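You operate a simulated robot arm through the tools that you are given. There is no shell and no other tool.

You are at the controls of a simulated two-armed robot. One attempt, no reset.

## Task
Shut cover three, tighten its knob, unlock, and prove the stop button.
Fine: pin out, switch on, start, let it run a moment, then stop it.

The check looks at the end state, three seconds after you hand in, the way a careful person would. Anything else that was tipped, shoved, dropped, spilled or broken makes it a failure. Lids that push on must go on centred and level and be pressed home; caps that screw on are set level and turned clockwise until they are tight.

## Robot
Two 7-joint arms with fingered hands on one trunk that stands fixed in place. Base frame: the origin is at the foot of the trunk, x ahead of it, y to its left, z up. Readings come in mm, rad, newtons and seconds.
The left shoulder is at [70, 162, 1409], the right one opposite. With the tool pointing down near the work surface each hand reaches from about 100 to 700 mm from the base axis, measured 20 degrees to its own side. Payload 4 kg a hand.
The tool frame of a hand sits at the grasp point between the pads (the TCP): z along the fingers, y along the line on which they close. The tips reach 26 mm beyond it. The gripper opens to 132 mm. The gripper's body begins 73 mm behind the TCP. The gripper is a hand of 4 fingers: y runs from the thumb to the fingers, the wrist lies at [0, 0, -224] in the tool frame.
Orientation is told as [roll, pitch, yaw] about the base's x, y, z axes, in that order, counted from this pose: with the fingers straight down and closing along the base's y, the tool's x points along the base's -x, its y along +y and its z along -z.

## Interface
- The arms move only by the tool servo_tool. It takes "left_series", "right_series" or both (then of equal length, played together; a hand with none holds still); each is one flat list of numbers, 6 for each row, row after row: the shift along the base's x, y, z in units of 100 mm (1.0 is 100 mm), then the turn, a rotation vector about the base's x, y, z in units of 60 degrees (1.0 is 60 degrees). In form: [x, y, z, rx, ry, rz, x, y, z, rx, ry, rz, ...]. A call has 1 to 20 rows; each row is the pose to reach, as a shift and turn from the pose commanded when the call began. A call with a number of a shift or a turn outside -1 to 1 is refused whole. Each row takes 0.2 s and may step no farther than 50 mm and 0.15 rad from the row before; otherwise, the whole call is refused. A pose out of reach is approached as far as the arm can. The call stops where the force on the tool passes 40 N (or 10 N more than at its start, if that is more) or the arm is blocked; 0.2 s more then pass. In this call time passes only in rows, and 0.2 s behind the last. The reply holds the time, the measured pose of the TCP, the force on the tool along the base axes, the opening and the grip force, in the units named above and with some noise, with the torque about the TCP (base axes, N m) and any sound that the robot's microphone picked up.
- Cameras (640 x 400 px; columns grow to the right, rows downward): "scene" is now at [126.1, -52.9, 1652.5]; the picture's right is [-0.58, -0.82, 0.00], its down [-0.35, 0.24, -0.91] and it looks along [0.74, -0.52, -0.42] (base axes); focal length 236 px, centre (320, 200). "left" rides on the left gripper at [-73, 6, -93] in its tool frame; the picture's right is [-0.08, -1.00, 0.00], its down [0.78, -0.06, -0.62] and it looks along [0.62, -0.05, 0.79] (tool axes); focal length 230 px, centre (320, 200). "right" rides on the right gripper at [73, 6, -94] in its tool frame; the picture's right is [-0.08, 1.00, 0.00], its down [-0.78, -0.06, -0.62] and it looks along [-0.61, -0.05, 0.79] (tool axes); focal length 230 px, centre (320, 200). There is no depth. A picture from a camera that has moved, and an enlarged one, comes with that camera's place and axes in the base frame and with its lens.
- get_image(camera): a new picture of that camera. It takes no simulated time.
- slide_trunk(by): slides the trunk up (or, below 0, down) by that many mm; the arms and the scene camera ride with it, the base frame stays. It gives what a move gives, with no picture.
- finger_targets(finger1, finger2, finger3, thumb_bend, hand): sets how far each is bent, from 0 (flat) to 1 (curled in); at 0.3 the hand is open as for a grip, at 0.7 the pads meet at the TCP. One left out holds its place. A second passes; each finger stops where it meets its share of the squeeze, and holds until it gets a number again. It is the only way to open and close the hand. It gives what a move gives, with no picture; readings hold the bend of each and the force on the fingers (four entries, about 0 where the hand has none), thumb and palm.
- head_to(pan, tilt): turns the head with the scene camera to pan (to the left, within 1.501 rad either way) and tilt (down, from -0.506 to 1.204), counted from straight ahead of the robot. It gives what a move gives.
- close_up(camera, box): a new picture of the part [left, top, right, bottom] of that camera's present view, enlarged. It takes no simulated time.
- hand_in(): hands the job in; it is judged then, once.

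Nothing tells you positions but the pictures and the camera data. Unless the task says otherwise, let go and move clear before handing in.

The tools are called after "Emit:" as name(argument=value, ...) on one line, values as JSON. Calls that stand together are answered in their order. servo_tool: Moves the arms, as the interface text tells. Its arguments: {"type":"object","properties":{"left_series":{"type":"array"},"right_series":{"type":"array"}},"required":[]} The other tools are called the same way: slide_trunk (by) slides the trunk up or down; finger_targets (finger1, finger2, finger3, thumb_bend, hand) moves the fingers one by one; head_to (pan, tilt) turns the head that bears the scene camera; get_image (camera) takes a picture; close_up (camera, box) takes an enlarged picture of a part of a camera's view; hand_in () hands the job in.

At the start:

```text
clock: 0.0
left_tool_pos: [331.6, -40.9, 1473.5]
left_orientation: [0.0, 0.0, 0.0]
left_contact_force: [0.4, -0.7, 0.3]
left_wrist_torque: [0.03, 0.01, 0.0]
left_finger_gap: 131.8
left_gripper_force: 0.1
left_shape: jaw
left_bend: [0.3, 0.3, 0.3, 0.3]
left_finger forces: [0.0, 0.1, 0.0, 0.1, 0.0, 0.1]
right_tool_pos: [434.8, -478.6, 1540.0]
right_orientation: [0.0, 0.0, 0.0]
right_contact_force: [0.1, 0.3, 1.0]
right_wrist_torque: [-0.01, 0.0, -0.02]
right_finger_gap: 132.3
right_gripper_force: 0.1
right_shape: jaw
right_bend: [0.3, 0.3, 0.3, 0.3]
right_finger forces: [0.1, 0.0, 0.1, 0.1, 0.1, 0.0]
trunk travel left (down, up): [-888.0, 52.0]
head pan, tilt: [-0.616, 0.438]
```

scene: 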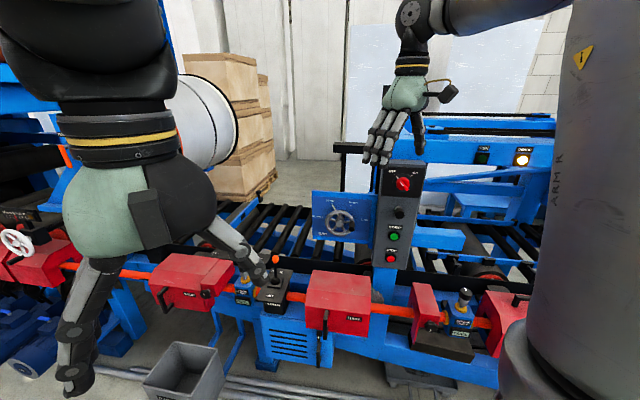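
right: 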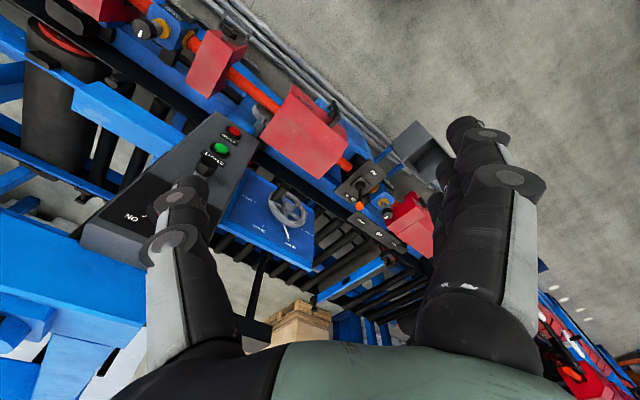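
left: 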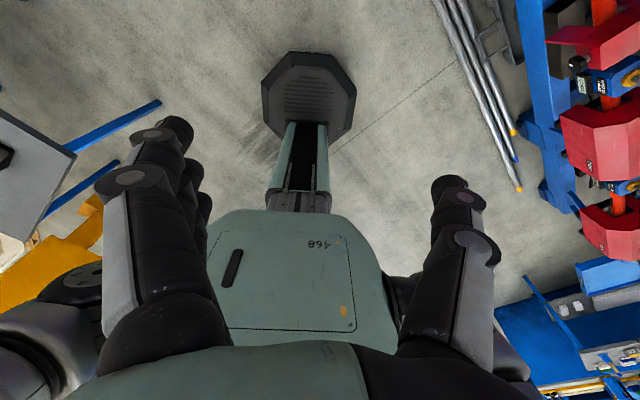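

I see a conveyor machine with red covers along an orange shaft, a control box with a rotary switch and green and red buttons, and a joystick or pin unit. I'll look closer at each part before moving anything.

Emit:
close_up(camera="scene", box=[360, 150, 460, 280])

Emit:
close_up(camera="scene", box=[380, 260, 540, 380])

Emit:
close_up(camera="scene", box=[140, 230, 400, 370])

Emit:
close_up(camera="scene", box=[0, 190, 150, 310])

```text
3.08 times, centred on (410, 215) of scene
camera zoom: at [126.1, -52.9, 1652.5], right [-0.58, -0.82, 0.0], down [-0.35, 0.24, -0.91], along [0.74, -0.52, -0.42], focal length 725 px, centre (43, 154)
```

zoom: 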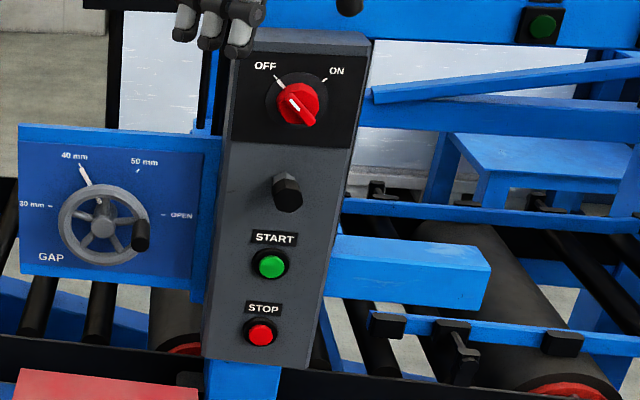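

```text
3.33 times, centred on (460, 320) of scene
camera zoom: at [126.1, -52.9, 1652.5], right [-0.58, -0.82, 0.0], down [-0.35, 0.24, -0.91], along [0.74, -0.52, -0.42], focal length 786 px, centre (-147, -200)
```

zoom: 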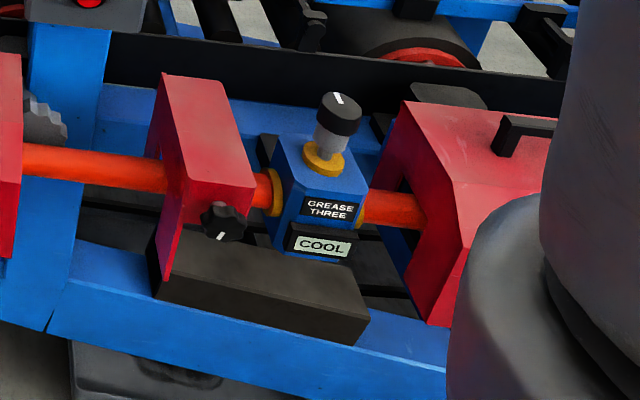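

```text
2.46 times, centred on (270, 300) of scene
camera zoom: at [126.1, -52.9, 1652.5], right [-0.58, -0.82, 0.0], down [-0.35, 0.24, -0.91], along [0.74, -0.52, -0.42], focal length 580 px, centre (443, -46)
```

zoom: 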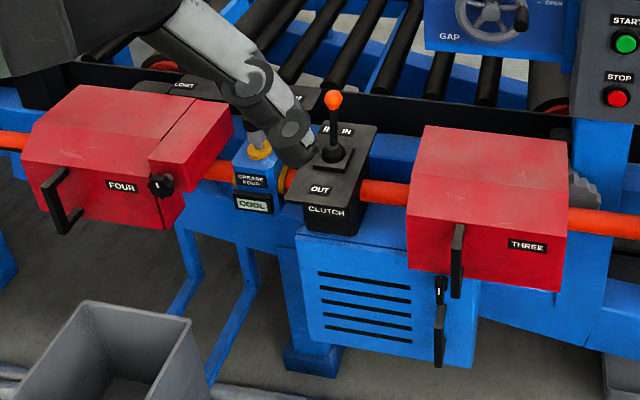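

```text
3.33 times, centred on (75, 250) of scene
camera zoom: at [126.1, -52.9, 1652.5], right [-0.58, -0.82, 0.0], down [-0.35, 0.24, -0.91], along [0.74, -0.52, -0.42], focal length 786 px, centre (1137, 33)
```

zoom: 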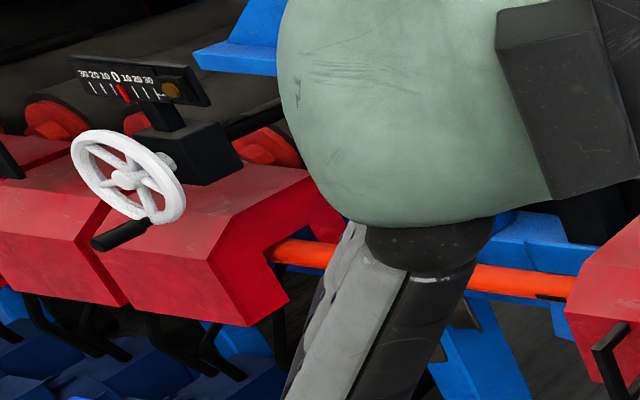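

Cover THREE seems to be slid along the shaft away from its knob block, and the black part under the OFF/ON switch may be the locking pin. I'll turn the head for clearer views before moving an arm.

Emit:
head_to(pan=-0.75, tilt=0.75)

Emit:
get_image(camera="scene")

Emit:
close_up(camera="right", box=[100, 0, 460, 260])

```text
clock: 0.8
left_tool_pos: [333.2, -41.3, 1475.4]
left_orientation: [0.0, 0.0, 0.0]
left_contact_force: [0.4, -0.2, -0.5]
left_wrist_torque: [0.03, -0.02, 0.01]
left_finger_gap: 131.6
left_gripper_force: 0.0
left_shape: jaw
left_bend: [0.3, 0.3, 0.3, 0.3]
left_finger forces: [0.0, 0.0, 0.1, 0.1, 0.0, 0.0]
right_tool_pos: [434.5, -478.5, 1539.6]
right_orientation: [0.0, 0.0, 0.001]
right_contact_force: [0.6, -0.2, 0.0]
right_wrist_torque: [-0.02, 0.02, -0.03]
right_finger_gap: 131.9
right_gripper_force: 0.1
right_shape: jaw
right_bend: [0.3, 0.3, 0.3, 0.3]
right_finger forces: [0.0, 0.1, 0.0, 0.1, 0.0, 0.1]
trunk travel left (down, up): [-888.0, 52.0]
head pan, tilt: [-0.75, 0.75]
```

```text
taken
camera scene: at [111.6, -56.2, 1625.0], right [-0.68, -0.73, 0.0], down [-0.5, 0.46, -0.73], along [0.54, -0.5, -0.68], focal length 236 px, centre (320, 200)
```

scene: 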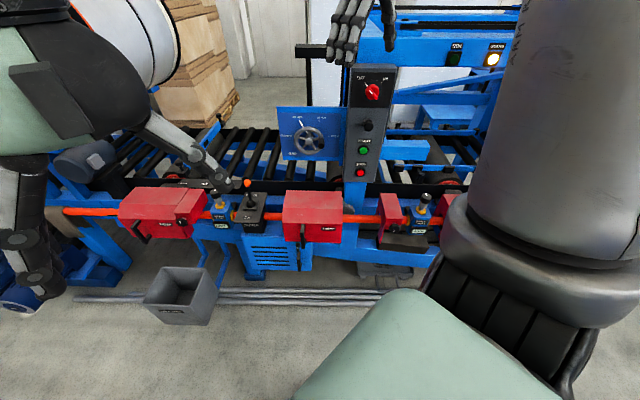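

```text
1.54 times, centred on (280, 130) of right
camera zoom: at [359.4, -473.1, 1633.5], right [0.08, 1.0, 0.0], down [0.78, -0.06, 0.62], along [0.61, -0.05, -0.79], focal length 354 px, centre (382, 308)
```

zoom: 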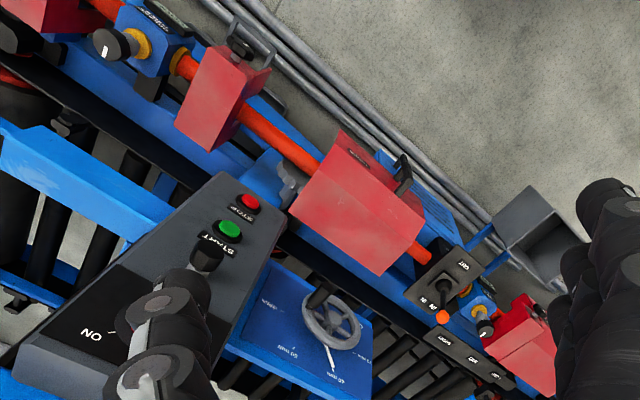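

The machine's shaft runs diagonally in front of the robot and the panel stands behind it. I'll take tighter close-ups of the panel, cover three and its knob block.

Emit:
close_up(camera="scene", box=[340, 60, 400, 190])

Emit:
close_up(camera="scene", box=[270, 180, 350, 270])

Emit:
close_up(camera="scene", box=[340, 180, 460, 270])

Emit:
close_up(camera="scene", box=[110, 170, 280, 280])

Emit:
close_up(camera="scene", box=[420, 20, 520, 90])

```text
3.08 times, centred on (370, 125) of scene
camera zoom: at [111.6, -56.2, 1625.0], right [-0.68, -0.73, 0.0], down [-0.5, 0.46, -0.73], along [0.54, -0.5, -0.68], focal length 725 px, centre (166, 431)
```

zoom: 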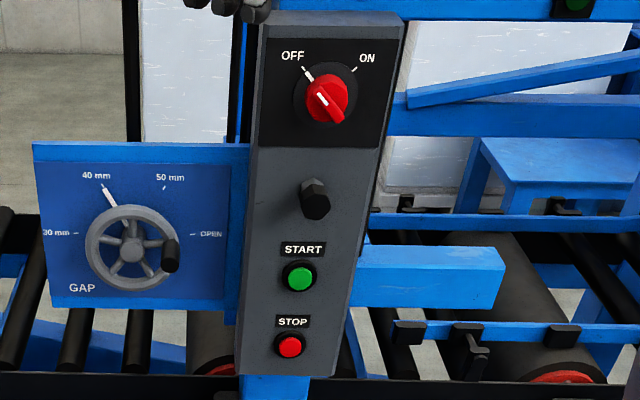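

```text
4.44 times, centred on (310, 225) of scene
camera zoom: at [111.6, -56.2, 1625.0], right [-0.68, -0.73, 0.0], down [-0.5, 0.46, -0.73], along [0.54, -0.5, -0.68], focal length 1048 px, centre (364, 89)
```

zoom: 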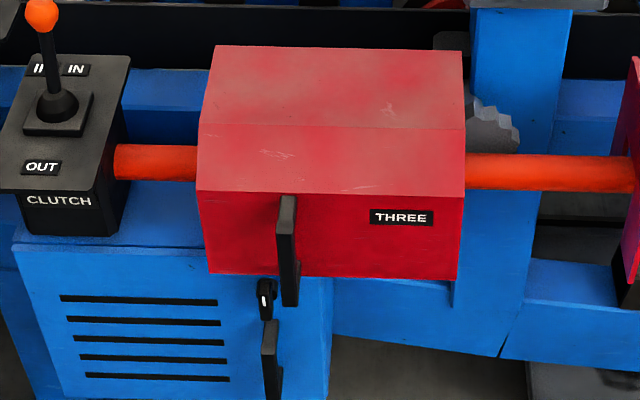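

```text
4.44 times, centred on (400, 225) of scene
camera zoom: at [111.6, -56.2, 1625.0], right [-0.68, -0.73, 0.0], down [-0.5, 0.46, -0.73], along [0.54, -0.5, -0.68], focal length 1048 px, centre (-36, 89)
```

zoom: 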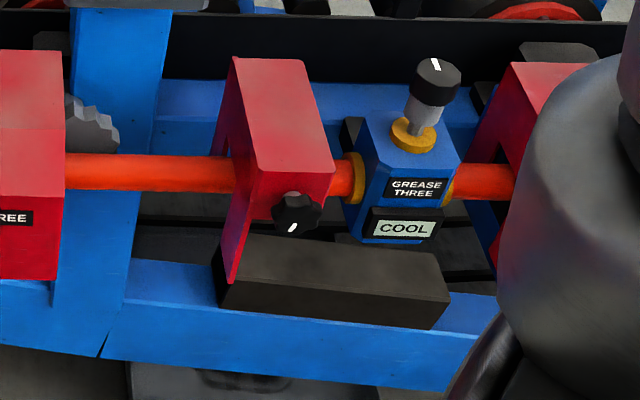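

```text
3.64 times, centred on (195, 225) of scene
camera zoom: at [111.6, -56.2, 1625.0], right [-0.68, -0.73, 0.0], down [-0.5, 0.46, -0.73], along [0.54, -0.5, -0.68], focal length 857 px, centre (774, 109)
```

zoom: 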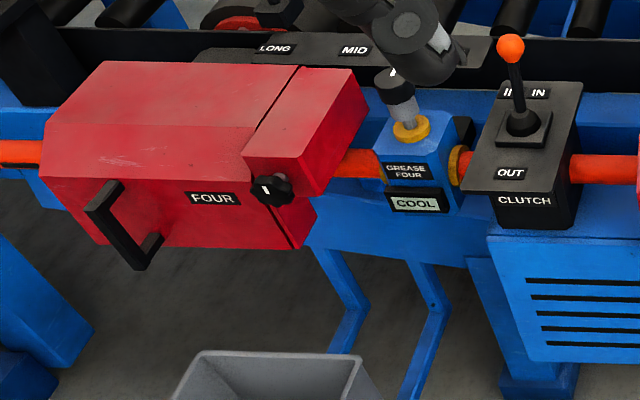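

```text
5.71 times, centred on (470, 55) of scene
camera zoom: at [111.6, -56.2, 1625.0], right [-0.68, -0.73, 0.0], down [-0.5, 0.46, -0.73], along [0.54, -0.5, -0.68], focal length 1347 px, centre (-537, 1029)
```

zoom: 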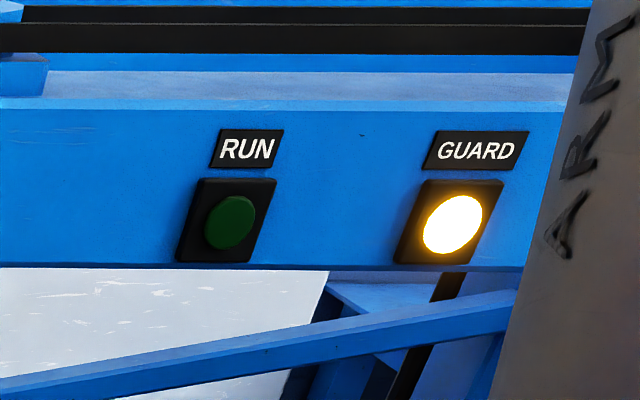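

The GUARD lamp is lit, so cover three is open, and RUN is dark. The machine front sits at about 45° to the base axes. I'll take right-hand close-ups to triangulate cover three, its knob and the panel.

Emit:
close_up(camera="right", box=[240, 70, 380, 200])

Emit:
close_up(camera="right", box=[100, 0, 280, 110])

Emit:
close_up(camera="right", box=[80, 100, 260, 280])

```text
3.08 times, centred on (310, 135) of right
camera zoom: at [359.4, -473.1, 1633.5], right [0.08, 1.0, 0.0], down [0.78, -0.06, 0.62], along [0.61, -0.05, -0.79], focal length 708 px, centre (351, 400)
```

zoom: 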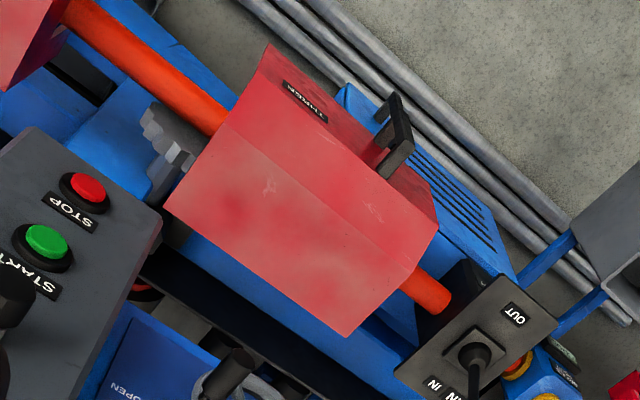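

```text
3.56 times, centred on (190, 55) of right
camera zoom: at [359.4, -473.1, 1633.5], right [0.08, 1.0, 0.0], down [0.78, -0.06, 0.62], along [0.61, -0.05, -0.79], focal length 818 px, centre (782, 716)
```

zoom: 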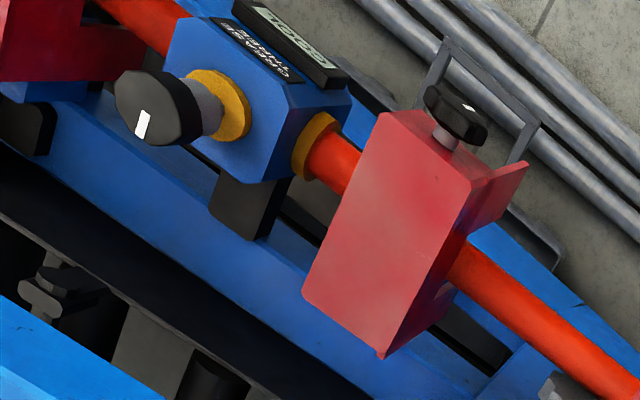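

```text
2.22 times, centred on (170, 190) of right
camera zoom: at [359.4, -473.1, 1633.5], right [0.08, 1.0, 0.0], down [0.78, -0.06, 0.62], along [0.61, -0.05, -0.79], focal length 511 px, centre (653, 222)
```

zoom: 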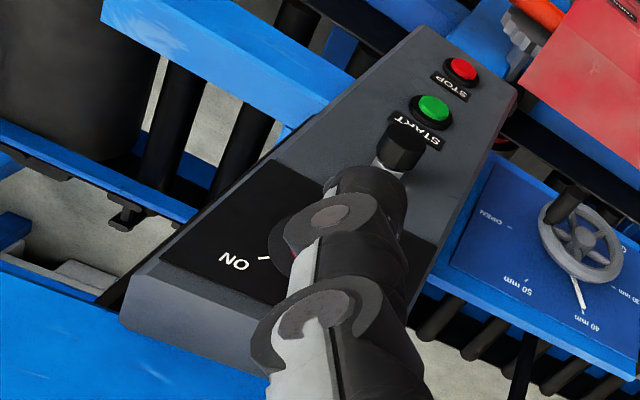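

Cover three spans about u = -223 to 34 mm along the shaft, its block starts near u = 216, and its knob is on the block's front face. I'll lower the trunk for horizontal work, then swing the right hand back so its camera faces the machine.

Emit:
slide_trunk(by=-250)

Emit:
servo_tool(right_series=[-0.17, 0.07, -0.17, 0, 0, -0.125, -0.34, 0.14, -0.34, 0, 0, -0.25, -0.5, 0.2, -0.5, 0, 0, -0.375, -0.67, 0.27, -0.67, 0, 0, -0.5, -0.84, 0.33, -0.84, 0, 0, -0.625, -1.0, 0.4, -1.0, 0, 0, -0.75])

Emit:
get_image(camera="right")

Emit:
get_image(camera="scene")

```text
clock: 3.4
left_tool_pos: [333.1, -41.3, 1225.0]
left_orientation: [0.001, 0.002, 0.0]
left_contact_force: [-0.1, 0.2, -1.2]
left_wrist_torque: [0.04, 0.02, 0.02]
left_finger_gap: 131.8
left_gripper_force: 0.0
left_shape: jaw
left_bend: [0.3, 0.3, 0.3, 0.3]
left_finger forces: [0.0, 0.1, 0.1, 0.1, 0.1, 0.0]
right_tool_pos: [433.4, -478.8, 1290.6]
right_orientation: [0.001, -0.002, 0.0]
right_contact_force: [0.4, 0.1, 0.4]
right_wrist_torque: [-0.02, 0.0, -0.01]
right_finger_gap: 132.0
right_gripper_force: 0.0
right_shape: jaw
right_bend: [0.3, 0.3, 0.3, 0.3]
right_finger forces: [0.0, 0.0, 0.1, 0.1, 0.1, 0.0]
trunk travel left (down, up): [-638.0, 302.0]
head pan, tilt: [-0.75, 0.75]
```

```text
clock: 4.8
left_tool_pos: [331.3, -41.2, 1225.9]
left_orientation: [0.0, -0.001, 0.0]
left_contact_force: [-0.5, 0.5, 0.6]
left_wrist_torque: [0.01, -0.02, -0.01]
left_finger_gap: 131.9
left_gripper_force: 0.0
left_shape: jaw
left_bend: [0.3, 0.3, 0.3, 0.3]
left_finger forces: [0.0, 0.0, 0.0, 0.0, 0.1, 0.1]
right_tool_pos: [333.0, -439.4, 1189.6]
right_orientation: [-0.001, 0.001, -0.784]
right_contact_force: [0.2, 0.4, -0.1]
right_wrist_torque: [-0.05, -0.01, -0.01]
right_finger_gap: 131.7
right_gripper_force: 0.1
right_shape: jaw
right_bend: [0.3, 0.3, 0.3, 0.3]
right_finger forces: [0.0, 0.0, 0.0, 0.0, 0.0, 0.0]
trunk travel left (down, up): [-638.0, 302.0]
head pan, tilt: [-0.75, 0.75]
```

```text
taken
camera right: at [284.5, -383.1, 1283.8], right [0.76, 0.65, 0.0], down [0.51, -0.6, 0.62], along [0.4, -0.47, -0.79], focal length 230 px, centre (320, 200)
```

right: 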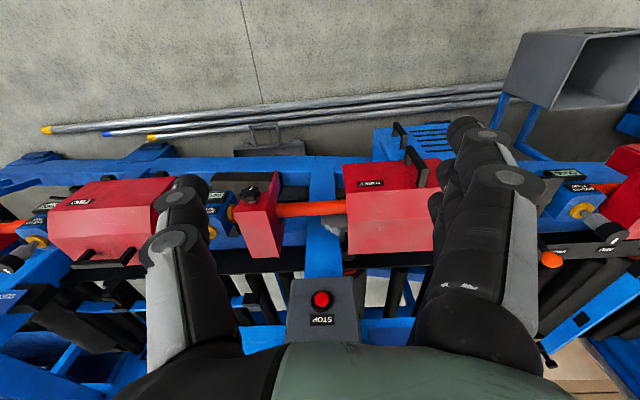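

```text
taken
camera scene: at [111.4, -55.6, 1374.9], right [-0.68, -0.73, 0.0], down [-0.5, 0.46, -0.73], along [0.54, -0.5, -0.68], focal length 236 px, centre (320, 200)
```

scene: 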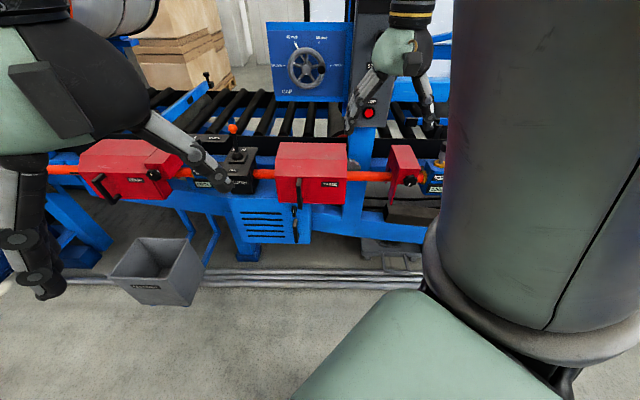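

The new view shows the whole row: cover three in the middle, its block and knob to the right, and the STOP button behind the hand. I'll zoom in on each part.

Emit:
close_up(camera="scene", box=[265, 130, 360, 250])

Emit:
close_up(camera="scene", box=[370, 135, 450, 225])

Emit:
close_up(camera="right", box=[330, 110, 450, 260])

Emit:
close_up(camera="right", box=[195, 160, 305, 265])

Emit:
close_up(camera="scene", box=[70, 130, 200, 220])

```text
3.33 times, centred on (312, 190) of scene
camera zoom: at [111.4, -55.6, 1374.9], right [-0.68, -0.73, 0.0], down [-0.5, 0.46, -0.73], along [0.54, -0.5, -0.68], focal length 786 px, centre (345, 233)
```

zoom: 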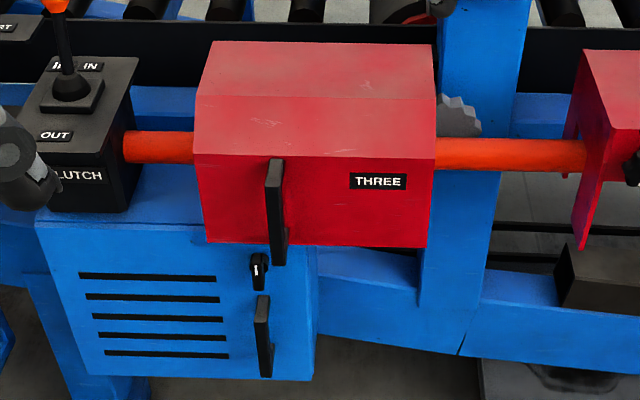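

```text
4.44 times, centred on (410, 180) of scene
camera zoom: at [111.4, -55.6, 1374.9], right [-0.68, -0.73, 0.0], down [-0.5, 0.46, -0.73], along [0.54, -0.5, -0.68], focal length 1048 px, centre (-80, 289)
```

zoom: 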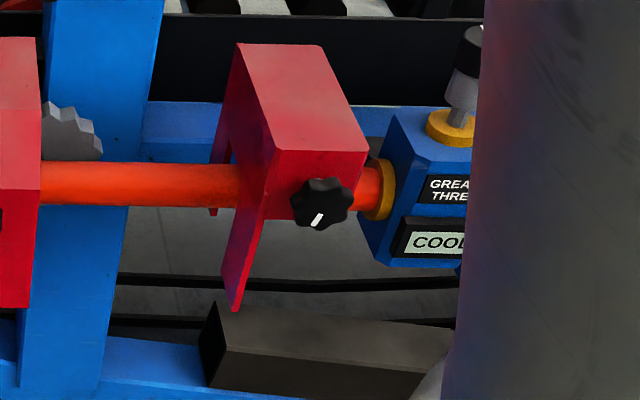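

```text
2.67 times, centred on (390, 185) of right
camera zoom: at [284.5, -383.1, 1283.8], right [0.76, 0.65, 0.0], down [0.51, -0.6, 0.62], along [0.4, -0.47, -0.79], focal length 614 px, centre (133, 240)
```

zoom: 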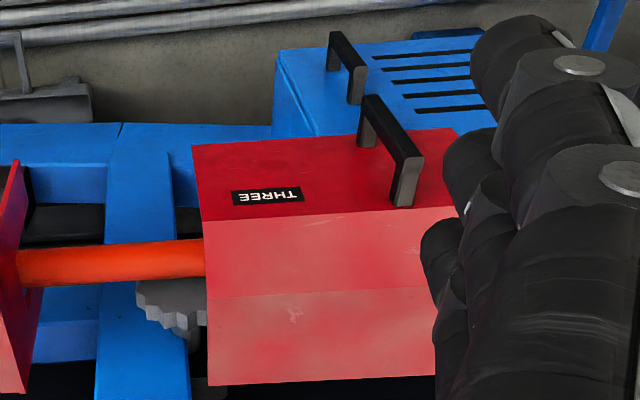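

```text
3.81 times, centred on (250, 212) of right
camera zoom: at [284.5, -383.1, 1283.8], right [0.76, 0.65, 0.0], down [0.51, -0.6, 0.62], along [0.4, -0.47, -0.79], focal length 876 px, centre (587, 152)
```

zoom: 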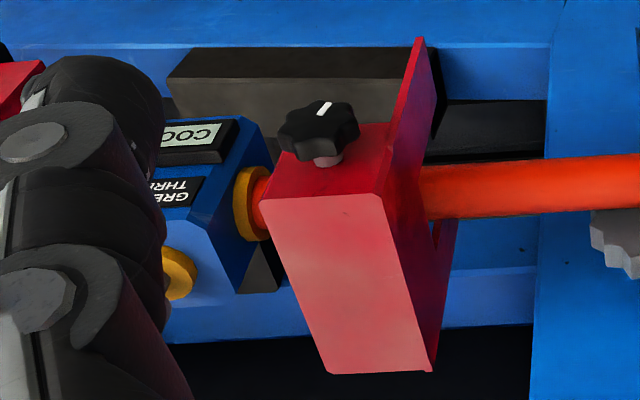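

```text
4.44 times, centred on (135, 175) of scene
camera zoom: at [111.4, -55.6, 1374.9], right [-0.68, -0.73, 0.0], down [-0.5, 0.46, -0.73], along [0.54, -0.5, -0.68], focal length 1048 px, centre (1142, 311)
```

zoom: 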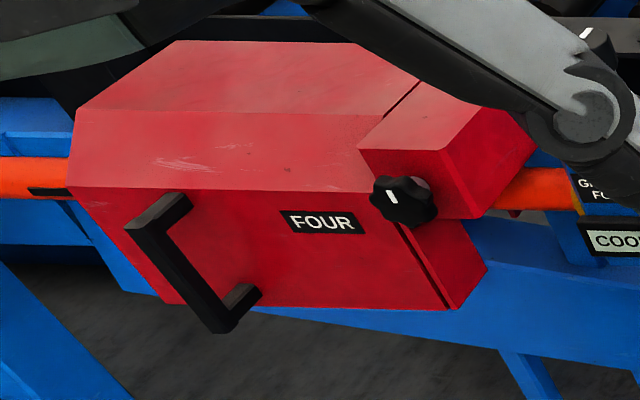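

Triangulating from both cameras:

| Part | u (mm) | v (mm) | z (mm) |
|---|---|---|---|
| Handle bar of cover three | -133 | 740 | 748–858 |
| Knob, axis horizontal toward me | 249 | 764 | 874 |

Next I'll bring the right hand to a level, forward-pointing pose in front of the handle and move the left hand aside.

Emit:
servo_tool(right_series=[0.14, 0.04, -0.24, -0.066, -0.066, 0, 0.28, 0.08, -0.48, -0.132, -0.132, 0, 0.43, 0.12, -0.72, -0.199, -0.199, 0, 0.57, 0.17, -0.97, -0.265, -0.265, 0], left_series=[0, 0.25, 0.12, 0, 0, 0, 0, 0.5, 0.25, 0, 0, 0, 0, 0.75, 0.37, 0, 0, 0, 0, 1.0, 0.5, 0, 0, 0])

Emit:
servo_tool(right_series=[0.14, 0.04, -0.24, -0.066, -0.066, 0, 0.28, 0.08, -0.48, -0.132, -0.132, 0, 0.43, 0.12, -0.72, -0.199, -0.199, 0, 0.57, 0.17, -0.97, -0.265, -0.265, 0], left_series=[0, 0.25, 0.12, 0, 0, 0, 0, 0.5, 0.25, 0, 0, 0, 0, 0.75, 0.37, 0, 0, 0, 0, 1.0, 0.5, 0, 0, 0])

Emit:
get_image(camera="scene")

Emit:
get_image(camera="right")

```text
clock: 5.8
left_tool_pos: [332.8, 59.3, 1272.3]
left_orientation: [-0.002, 0.001, 0.0]
left_contact_force: [-0.1, 0.2, 0.4]
left_wrist_torque: [-0.01, -0.01, -0.02]
left_finger_gap: 132.0
left_gripper_force: 0.2
left_shape: jaw
left_bend: [0.3, 0.3, 0.3, 0.3]
left_finger forces: [0.1, 0.0, 0.1, 0.0, 0.1, 0.0]
right_tool_pos: [388.8, -426.2, 1081.5]
right_orientation: [0.019, -0.362, -0.807]
right_contact_force: [0.1, -0.2, -0.1]
right_wrist_torque: [-0.04, 0.03, 0.02]
right_finger_gap: 131.8
right_gripper_force: 0.0
right_shape: jaw
right_bend: [0.3, 0.3, 0.3, 0.3]
right_finger forces: [0.0, 0.0, 0.0, 0.0, 0.0, 0.1]
right hand out of reach, approached as far as the arm can: row 4
trunk travel left (down, up): [-638.0, 302.0]
head pan, tilt: [-0.75, 0.75]
```

```text
clock: 6.8
left_tool_pos: [348.3, 115.4, 1253.9]
left_orientation: [0.0, 0.003, 0.0]
left_contact_force: [-0.1, 0.9, -0.4]
left_wrist_torque: [-0.03, -0.01, 0.02]
left_finger_gap: 131.7
left_gripper_force: 0.2
left_shape: jaw
left_bend: [0.3, 0.3, 0.3, 0.3]
left_finger forces: [0.0, 0.0, 0.0, 0.0, 0.0, 0.0]
left hand out of reach, approached as far as the arm can: row 1, 2, 3, 4
right_tool_pos: [447.7, -439.8, 988.7]
right_orientation: [0.083, -0.751, -0.868]
right_contact_force: [1.1, 0.7, -0.9]
right_wrist_torque: [-0.01, 0.0, -0.04]
right_finger_gap: 131.8
right_gripper_force: 0.1
right_shape: jaw
right_bend: [0.3, 0.3, 0.3, 0.3]
right_finger forces: [0.0, 0.0, 0.0, 0.1, 0.0, 0.1]
right hand out of reach, approached as far as the arm can: row 3, 4
trunk travel left (down, up): [-638.0, 302.0]
head pan, tilt: [-0.75, 0.75]
```

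```text
taken
camera scene: at [114.7, -56.6, 1374.6], right [-0.68, -0.73, 0.0], down [-0.5, 0.47, -0.73], along [0.53, -0.5, -0.68], focal length 236 px, centre (320, 200)
```

scene: 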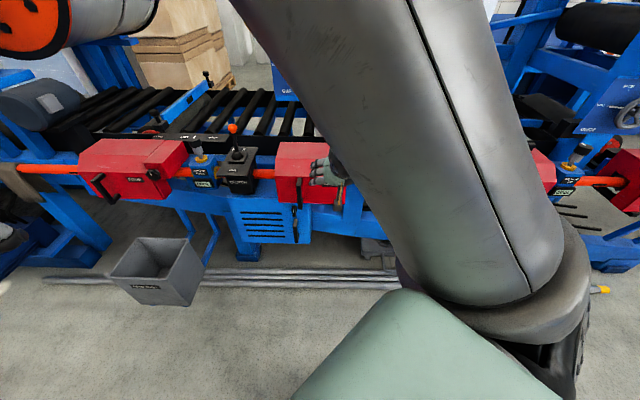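

```text
taken
camera right: at [368.6, -352.0, 1007.7], right [0.76, 0.64, 0.11], down [0.02, -0.19, 0.98], along [0.65, -0.74, -0.16], focal length 230 px, centre (320, 200)
```

right: 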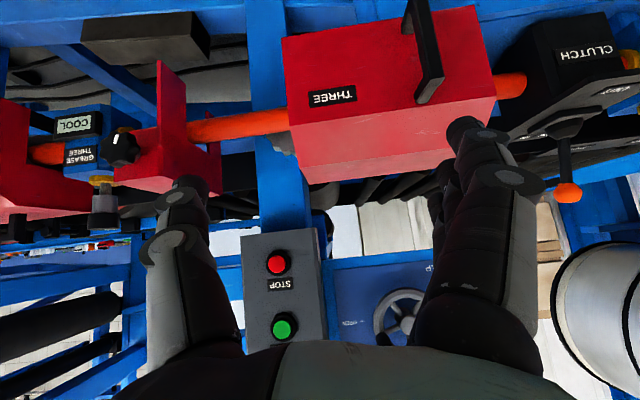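

The right arm is folded too close to the shoulder, so it falls a little short of the commanded poses. I'll keep moving outward and down toward the handle, where there is more room.

Emit:
servo_tool(right_series=[0.14, 0.08, -0.23, -0.066, -0.066, 0, 0.28, 0.16, -0.47, -0.132, -0.132, 0, 0.42, 0.25, -0.7, -0.199, -0.199, 0, 0.56, 0.33, -0.93, -0.265, -0.265, 0])

Emit:
get_image(camera="right")

Emit:
get_image(camera="scene")

```text
clock: 7.8
left_tool_pos: [347.4, 115.3, 1252.8]
left_orientation: [-0.001, 0.003, 0.001]
left_contact_force: [0.1, 0.1, 0.3]
left_wrist_torque: [0.02, 0.04, -0.02]
left_finger_gap: 131.7
left_gripper_force: 0.1
left_shape: jaw
left_bend: [0.3, 0.3, 0.3, 0.3]
left_finger forces: [0.0, 0.1, 0.1, 0.0, 0.0, 0.0]
right_tool_pos: [512.1, -511.4, 909.7]
right_orientation: [-0.019, -1.164, -0.763]
right_contact_force: [0.3, 0.7, -0.3]
right_wrist_torque: [0.01, -0.01, -0.02]
right_finger_gap: 132.1
right_gripper_force: 0.0
right_shape: jaw
right_bend: [0.3, 0.3, 0.3, 0.3]
right_finger forces: [0.1, 0.0, 0.1, 0.0, 0.0, 0.0]
right hand out of reach, approached as far as the arm can: row 1, 2, 3, 4
trunk travel left (down, up): [-638.0, 302.0]
head pan, tilt: [-0.75, 0.75]
```

```text
taken
camera right: at [432.3, -427.0, 879.8], right [0.72, 0.69, 0.06], down [-0.22, 0.14, 0.97], along [0.65, -0.71, 0.25], focal length 230 px, centre (320, 200)
```

right: 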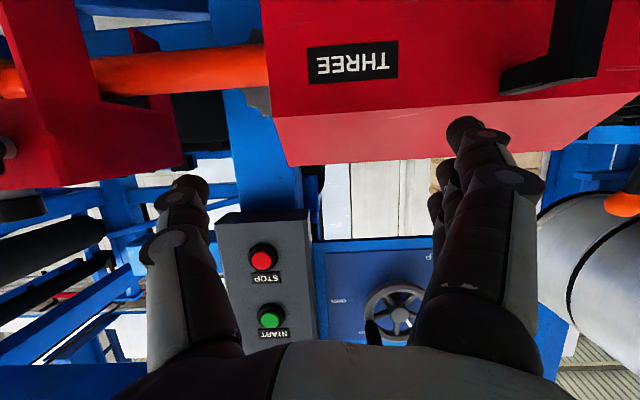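

```text
taken
camera scene: at [113.2, -56.9, 1374.8], right [-0.68, -0.73, 0.0], down [-0.5, 0.47, -0.73], along [0.53, -0.5, -0.68], focal length 236 px, centre (320, 200)
```

scene: 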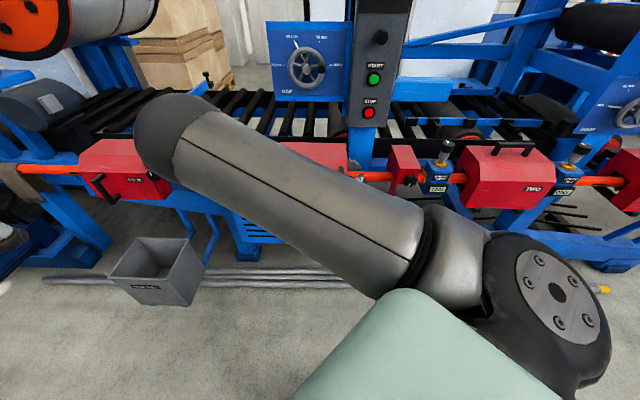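

The right elbow folded near its limit and swung left, so the hand stopped short at about u = 0, v = 723. I'll go straight down, which is clear of the cover and handle and gives the arm more room.

Emit:
servo_tool(right_series=[0, 0, -0.2, 0, 0, 0, 0, 0, -0.4, 0, 0, 0, 0, 0, -0.6, 0, 0, 0, 0, 0, -0.8, 0, 0, 0, 0, 0, -1.0, 0, 0, 0])

Emit:
get_image(camera="scene")

Emit:
get_image(camera="right")

```text
clock: 9.0
left_tool_pos: [344.5, 118.1, 1253.6]
left_orientation: [-0.004, -0.003, 0.002]
left_contact_force: [0.1, 0.4, -1.1]
left_wrist_torque: [-0.01, 0.03, -0.01]
left_finger_gap: 132.2
left_gripper_force: 0.1
left_shape: jaw
left_bend: [0.3, 0.3, 0.3, 0.3]
left_finger forces: [0.0, 0.1, 0.0, 0.0, 0.0, 0.0]
right_tool_pos: [538.1, -541.0, 835.7]
right_orientation: [-0.022, -1.156, -0.759]
right_contact_force: [-14.3, 9.8, 7.0]
right_wrist_torque: [0.2, -0.87, 1.47]
right_finger_gap: 132.0
right_gripper_force: 0.0
right_shape: jaw
right_bend: [0.3, 0.3, 0.2, 0.3]
right_finger forces: [0.0, 0.0, 16.6, 0.0, 0.0, 0.0]
right hand out of reach, approached as far as the arm can: row 1, 2, 3, 4, 5
trunk travel left (down, up): [-638.0, 302.0]
head pan, tilt: [-0.75, 0.75]
```

```text
taken
camera scene: at [109.4, -53.6, 1375.2], right [-0.68, -0.73, 0.0], down [-0.5, 0.46, -0.73], along [0.54, -0.5, -0.68], focal length 236 px, centre (320, 200)
```

scene: 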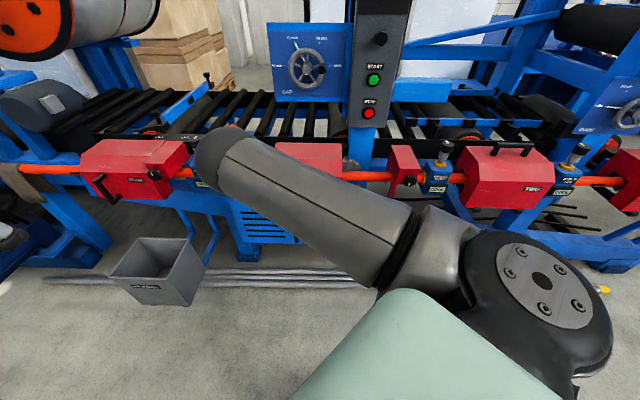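

```text
taken
camera right: at [459.1, -456.3, 805.3], right [0.72, 0.69, 0.06], down [-0.21, 0.14, 0.97], along [0.66, -0.71, 0.25], focal length 230 px, centre (320, 200)
```

right: 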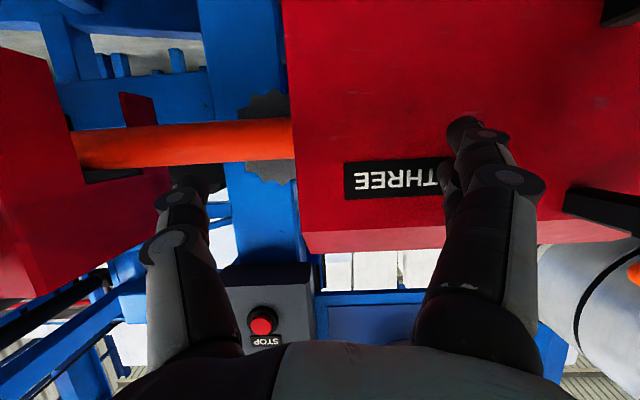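

One fingertip is resting lightly on cover three's face because a joint limit pushed the hand forward. I'll retrace the same steps back up to the earlier free pose so the elbow returns to its natural side.

Emit:
servo_tool(right_series=[0, 0, 0.2, 0, 0, 0, 0, 0, 0.4, 0, 0, 0, 0, 0, 0.6, 0, 0, 0, 0, 0, 0.8, 0, 0, 0, 0, 0, 1.0, 0, 0, 0])

Emit:
servo_tool(right_series=[-0.14, -0.08, 0.23, 0.066, 0.066, 0, -0.28, -0.16, 0.47, 0.132, 0.132, 0, -0.42, -0.25, 0.7, 0.199, 0.199, 0, -0.56, -0.33, 0.93, 0.265, 0.265, 0])

Emit:
get_image(camera="scene")

```text
clock: 10.2
left_tool_pos: [346.1, 115.6, 1253.0]
left_orientation: [-0.002, 0.0, 0.002]
left_contact_force: [0.0, -0.4, -0.2]
left_wrist_torque: [0.03, -0.04, -0.02]
left_finger_gap: 131.7
left_gripper_force: 0.1
left_shape: jaw
left_bend: [0.3, 0.3, 0.3, 0.3]
left_finger forces: [0.2, 0.0, 0.0, 0.1, 0.1, 0.1]
right_tool_pos: [539.4, -544.0, 931.4]
right_orientation: [0.001, -1.176, -0.785]
right_contact_force: [0.0, 0.1, 0.2]
right_wrist_torque: [0.01, -0.02, 0.02]
right_finger_gap: 132.0
right_gripper_force: 0.1
right_shape: jaw
right_bend: [0.3, 0.3, 0.3, 0.3]
right_finger forces: [0.0, 0.0, 0.0, 0.1, 0.0, 0.0]
trunk travel left (down, up): [-638.0, 302.0]
head pan, tilt: [-0.75, 0.75]
```

```text
clock: 11.2
left_tool_pos: [344.3, 115.6, 1253.4]
left_orientation: [0.0, -0.001, 0.001]
left_contact_force: [0.0, 0.2, -1.1]
left_wrist_torque: [0.0, -0.04, -0.03]
left_finger_gap: 132.2
left_gripper_force: 0.0
left_shape: jaw
left_bend: [0.3, 0.3, 0.3, 0.3]
left_finger forces: [0.0, 0.1, 0.1, 0.0, 0.0, 0.0]
right_tool_pos: [482.1, -576.7, 1024.4]
right_orientation: [0.0, -0.785, -0.784]
right_contact_force: [0.0, 0.6, -0.1]
right_wrist_torque: [-0.01, 0.02, 0.02]
right_finger_gap: 132.0
right_gripper_force: 0.1
right_shape: jaw
right_bend: [0.3, 0.3, 0.3, 0.3]
right_finger forces: [0.0, 0.0, 0.0, 0.0, 0.0, 0.1]
trunk travel left (down, up): [-638.0, 302.0]
head pan, tilt: [-0.75, 0.75]
```

```text
taken
camera scene: at [110.5, -56.4, 1374.9], right [-0.68, -0.73, 0.0], down [-0.5, 0.47, -0.73], along [0.54, -0.5, -0.68], focal length 236 px, centre (320, 200)
```

scene: 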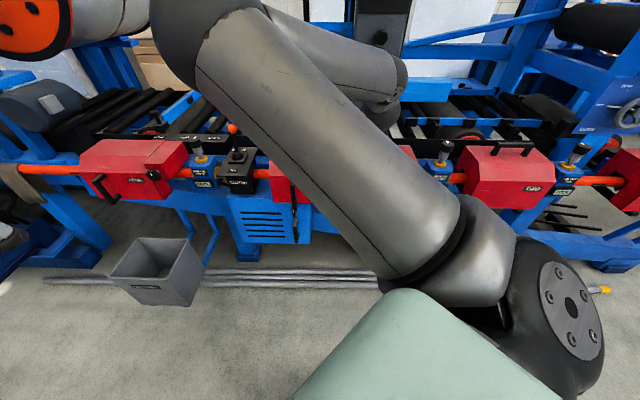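

From this pose every move was within reach, but the elbow sits to the left because the hand is turned palm-out. I'll roll the hand counter-clockwise about its own axis to bring the elbow out to the right. That also leaves a long clockwise range for the knob.

Emit:
servo_tool(right_series=[0, 0, 0, -0.0625, 0.0625, 0.0884, 0, 0, 0, -0.125, 0.125, 0.177, 0, 0, 0, -0.1875, 0.1875, 0.265, 0, 0, 0, -0.25, 0.25, 0.354, 0, 0, 0, -0.3125, 0.3125, 0.442, 0, 0, 0, -0.375, 0.375, 0.53, 0, 0, 0, -0.4375, 0.4375, 0.619, 0, 0, 0, -0.5, 0.5, 0.707])

Emit:
get_image(camera="scene")

Emit:
get_image(camera="right")

```text
clock: 13.0
left_tool_pos: [346.3, 114.7, 1253.4]
left_orientation: [0.001, 0.001, -0.001]
left_contact_force: [-0.1, -0.1, -0.1]
left_wrist_torque: [0.02, 0.0, -0.01]
left_finger_gap: 132.3
left_gripper_force: 0.1
left_shape: jaw
left_bend: [0.3, 0.3, 0.3, 0.3]
left_finger forces: [0.0, 0.0, 0.1, 0.0, 0.0, 0.0]
right_tool_pos: [484.2, -576.8, 1023.7]
right_orientation: [-0.714, -0.359, 0.4]
right_contact_force: [0.4, 0.5, 0.9]
right_wrist_torque: [0.0, 0.02, 0.01]
right_finger_gap: 131.8
right_gripper_force: 0.1
right_shape: jaw
right_bend: [0.3, 0.3, 0.3, 0.3]
right_finger forces: [0.0, 0.0, 0.1, 0.0, 0.0, 0.0]
trunk travel left (down, up): [-638.0, 302.0]
head pan, tilt: [-0.75, 0.75]
```

```text
taken
camera scene: at [111.8, -56.1, 1374.9], right [-0.68, -0.73, 0.0], down [-0.5, 0.47, -0.73], along [0.53, -0.5, -0.68], focal length 236 px, centre (320, 200)
```

scene: 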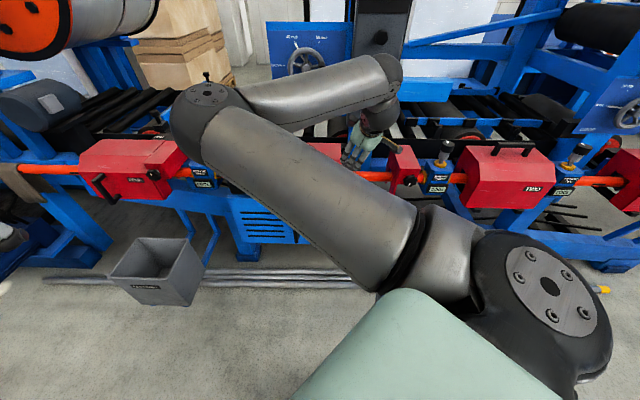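

```text
taken
camera right: at [372.5, -551.9, 1061.2], right [-0.02, 0.81, -0.58], down [0.37, 0.55, 0.75], along [0.93, -0.21, -0.31], focal length 230 px, centre (320, 200)
```

right: 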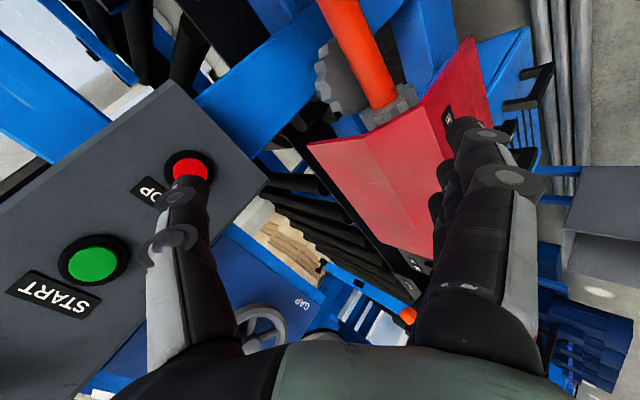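

The roll was within reach, and the elbow is rotating around the left side toward below, a natural position. I'll keep rolling counter-clockwise in place, which is free space in front of the panel.

Emit:
servo_tool(right_series=[0, 0, 0, -0.0625, 0.0625, 0.0884, 0, 0, 0, -0.125, 0.125, 0.177, 0, 0, 0, -0.1875, 0.1875, 0.265, 0, 0, 0, -0.25, 0.25, 0.354, 0, 0, 0, -0.3125, 0.3125, 0.442, 0, 0, 0, -0.375, 0.375, 0.53, 0, 0, 0, -0.4375, 0.4375, 0.619, 0, 0, 0, -0.5, 0.5, 0.707])

Emit:
get_image(camera="scene")

Emit:
get_image(camera="right")

```text
clock: 14.8
left_tool_pos: [345.5, 115.4, 1253.8]
left_orientation: [-0.001, -0.001, 0.0]
left_contact_force: [-0.4, 0.1, 0.3]
left_wrist_torque: [-0.02, 0.01, -0.03]
left_finger_gap: 131.8
left_gripper_force: 0.0
left_shape: jaw
left_bend: [0.3, 0.3, 0.3, 0.3]
left_finger forces: [0.0, 0.0, 0.0, 0.0, 0.0, 0.1]
right_tool_pos: [484.6, -576.5, 1021.9]
right_orientation: [-0.715, 0.362, 1.175]
right_contact_force: [0.5, -0.3, -0.7]
right_wrist_torque: [0.02, -0.02, -0.02]
right_finger_gap: 132.2
right_gripper_force: 0.0
right_shape: jaw
right_bend: [0.3, 0.3, 0.3, 0.3]
right_finger forces: [0.1, 0.0, 0.0, 0.0, 0.0, 0.1]
trunk travel left (down, up): [-638.0, 302.0]
head pan, tilt: [-0.75, 0.75]
```

```text
taken
camera scene: at [111.6, -56.2, 1374.9], right [-0.68, -0.73, 0.0], down [-0.5, 0.47, -0.73], along [0.53, -0.5, -0.68], focal length 236 px, centre (320, 200)
```

scene: 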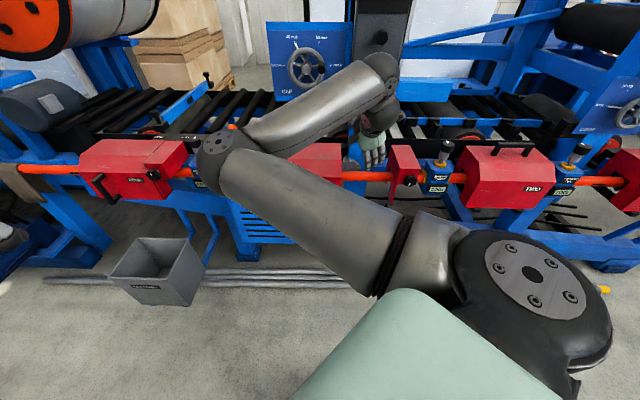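

```text
taken
camera right: at [404.9, -592.7, 1112.7], right [-0.76, 0.14, -0.64], down [0.02, 0.98, 0.19], along [0.65, 0.13, -0.75], focal length 230 px, centre (320, 200)
```

right: 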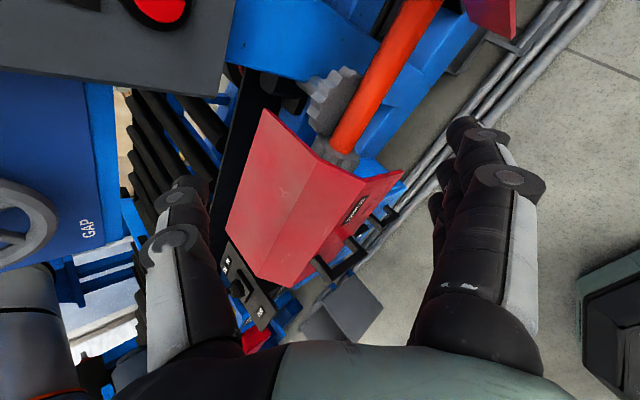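

The elbow keeps dropping and nothing was out of reach. I'll roll the last 60° so the thumb is on the left and the camera sits above the hand.

Emit:
servo_tool(right_series=[0, 0, 0, -0.0625, 0.0625, 0.0884, 0, 0, 0, -0.125, 0.125, 0.177, 0, 0, 0, -0.1875, 0.1875, 0.265, 0, 0, 0, -0.25, 0.25, 0.354, 0, 0, 0, -0.3125, 0.3125, 0.442, 0, 0, 0, -0.375, 0.375, 0.53, 0, 0, 0, -0.4375, 0.4375, 0.619, 0, 0, 0, -0.5, 0.5, 0.707])

Emit:
get_image(camera="scene")

Emit:
get_image(camera="right")

```text
clock: 16.6
left_tool_pos: [345.9, 115.9, 1253.5]
left_orientation: [0.0, 0.002, 0.001]
left_contact_force: [0.0, -0.5, -0.4]
left_wrist_torque: [-0.01, -0.02, 0.01]
left_finger_gap: 131.7
left_gripper_force: 0.1
left_shape: jaw
left_bend: [0.3, 0.3, 0.3, 0.3]
left_finger forces: [0.1, 0.0, 0.1, 0.1, 0.1, 0.0]
right_tool_pos: [483.2, -577.3, 1023.0]
right_orientation: [0.001, 0.786, 2.359]
right_contact_force: [-0.2, -0.1, -0.2]
right_wrist_torque: [-0.01, -0.01, 0.01]
right_finger_gap: 132.0
right_gripper_force: 0.1
right_shape: jaw
right_bend: [0.3, 0.3, 0.3, 0.3]
right_finger forces: [0.0, 0.0, 0.1, 0.0, 0.0, 0.0]
trunk travel left (down, up): [-638.0, 302.0]
head pan, tilt: [-0.75, 0.75]
```

```text
taken
camera scene: at [111.6, -56.1, 1374.9], right [-0.68, -0.73, 0.0], down [-0.5, 0.46, -0.73], along [0.54, -0.5, -0.68], focal length 236 px, centre (320, 200)
```

scene: 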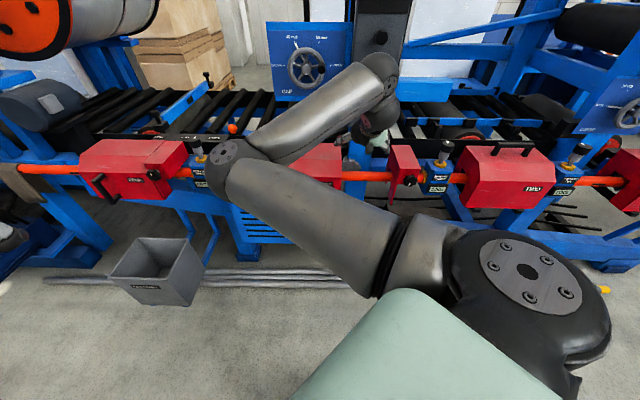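

```text
taken
camera right: at [467.7, -570.4, 1141.8], right [-0.74, -0.67, -0.05], down [-0.66, 0.74, -0.12], along [0.12, -0.05, -0.99], focal length 230 px, centre (320, 200)
```

right: 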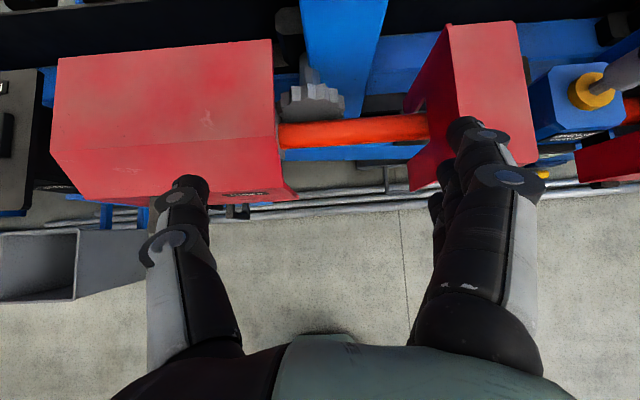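

The camera now sits above the hand, with the thumb left and the fingers right. To keep the elbow away from its fold limit I'll raise the trunk 100 mm, then bring the hand down and left in stages to just short of the handle.

Emit:
slide_trunk(by=100)

Emit:
servo_tool(right_series=[-0.04, 0.04, -0.25, 0, 0, 0, -0.07, 0.07, -0.5, 0, 0, 0, -0.1, 0.1, -0.75, 0, 0, 0, -0.14, 0.14, -1.0, 0, 0, 0])

Emit:
get_image(camera="scene")

```text
clock: 17.9
left_tool_pos: [346.0, 115.9, 1353.5]
left_orientation: [0.001, 0.0, -0.001]
left_contact_force: [-0.4, 0.2, 0.0]
left_wrist_torque: [0.02, -0.01, 0.04]
left_finger_gap: 131.8
left_gripper_force: 0.0
left_shape: jaw
left_bend: [0.3, 0.3, 0.3, 0.3]
left_finger forces: [0.0, 0.0, 0.0, 0.0, 0.1, 0.0]
right_tool_pos: [483.1, -577.4, 1122.8]
right_orientation: [0.0, 0.786, 2.358]
right_contact_force: [0.1, -0.2, -0.1]
right_wrist_torque: [-0.01, 0.02, 0.0]
right_finger_gap: 131.9
right_gripper_force: 0.0
right_shape: jaw
right_bend: [0.3, 0.3, 0.3, 0.3]
right_finger forces: [0.0, 0.0, 0.0, 0.1, 0.0, 0.0]
trunk travel left (down, up): [-738.0, 202.0]
head pan, tilt: [-0.75, 0.75]
```

```text
clock: 18.9
left_tool_pos: [346.0, 114.9, 1353.1]
left_orientation: [0.001, -0.001, 0.0]
left_contact_force: [0.7, -0.2, -0.3]
left_wrist_torque: [-0.01, 0.03, -0.01]
left_finger_gap: 131.9
left_gripper_force: 0.1
left_shape: jaw
left_bend: [0.3, 0.3, 0.3, 0.3]
left_finger forces: [0.0, 0.0, 0.0, 0.1, 0.0, 0.0]
right_tool_pos: [469.5, -563.3, 1023.4]
right_orientation: [0.0, 0.784, 2.358]
right_contact_force: [-0.4, 0.3, -0.4]
right_wrist_torque: [0.03, 0.04, 0.01]
right_finger_gap: 131.8
right_gripper_force: 0.0
right_shape: jaw
right_bend: [0.3, 0.3, 0.3, 0.3]
right_finger forces: [0.0, 0.0, 0.0, 0.1, 0.0, 0.0]
trunk travel left (down, up): [-738.0, 202.0]
head pan, tilt: [-0.75, 0.75]
```

```text
taken
camera scene: at [111.8, -56.1, 1474.9], right [-0.68, -0.73, 0.0], down [-0.5, 0.46, -0.73], along [0.53, -0.5, -0.68], focal length 236 px, centre (320, 200)
```

scene: 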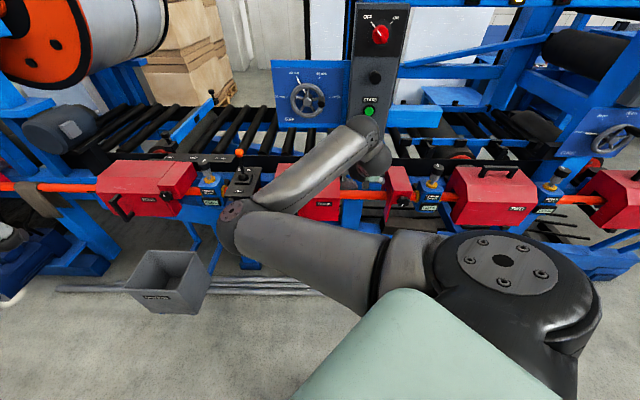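

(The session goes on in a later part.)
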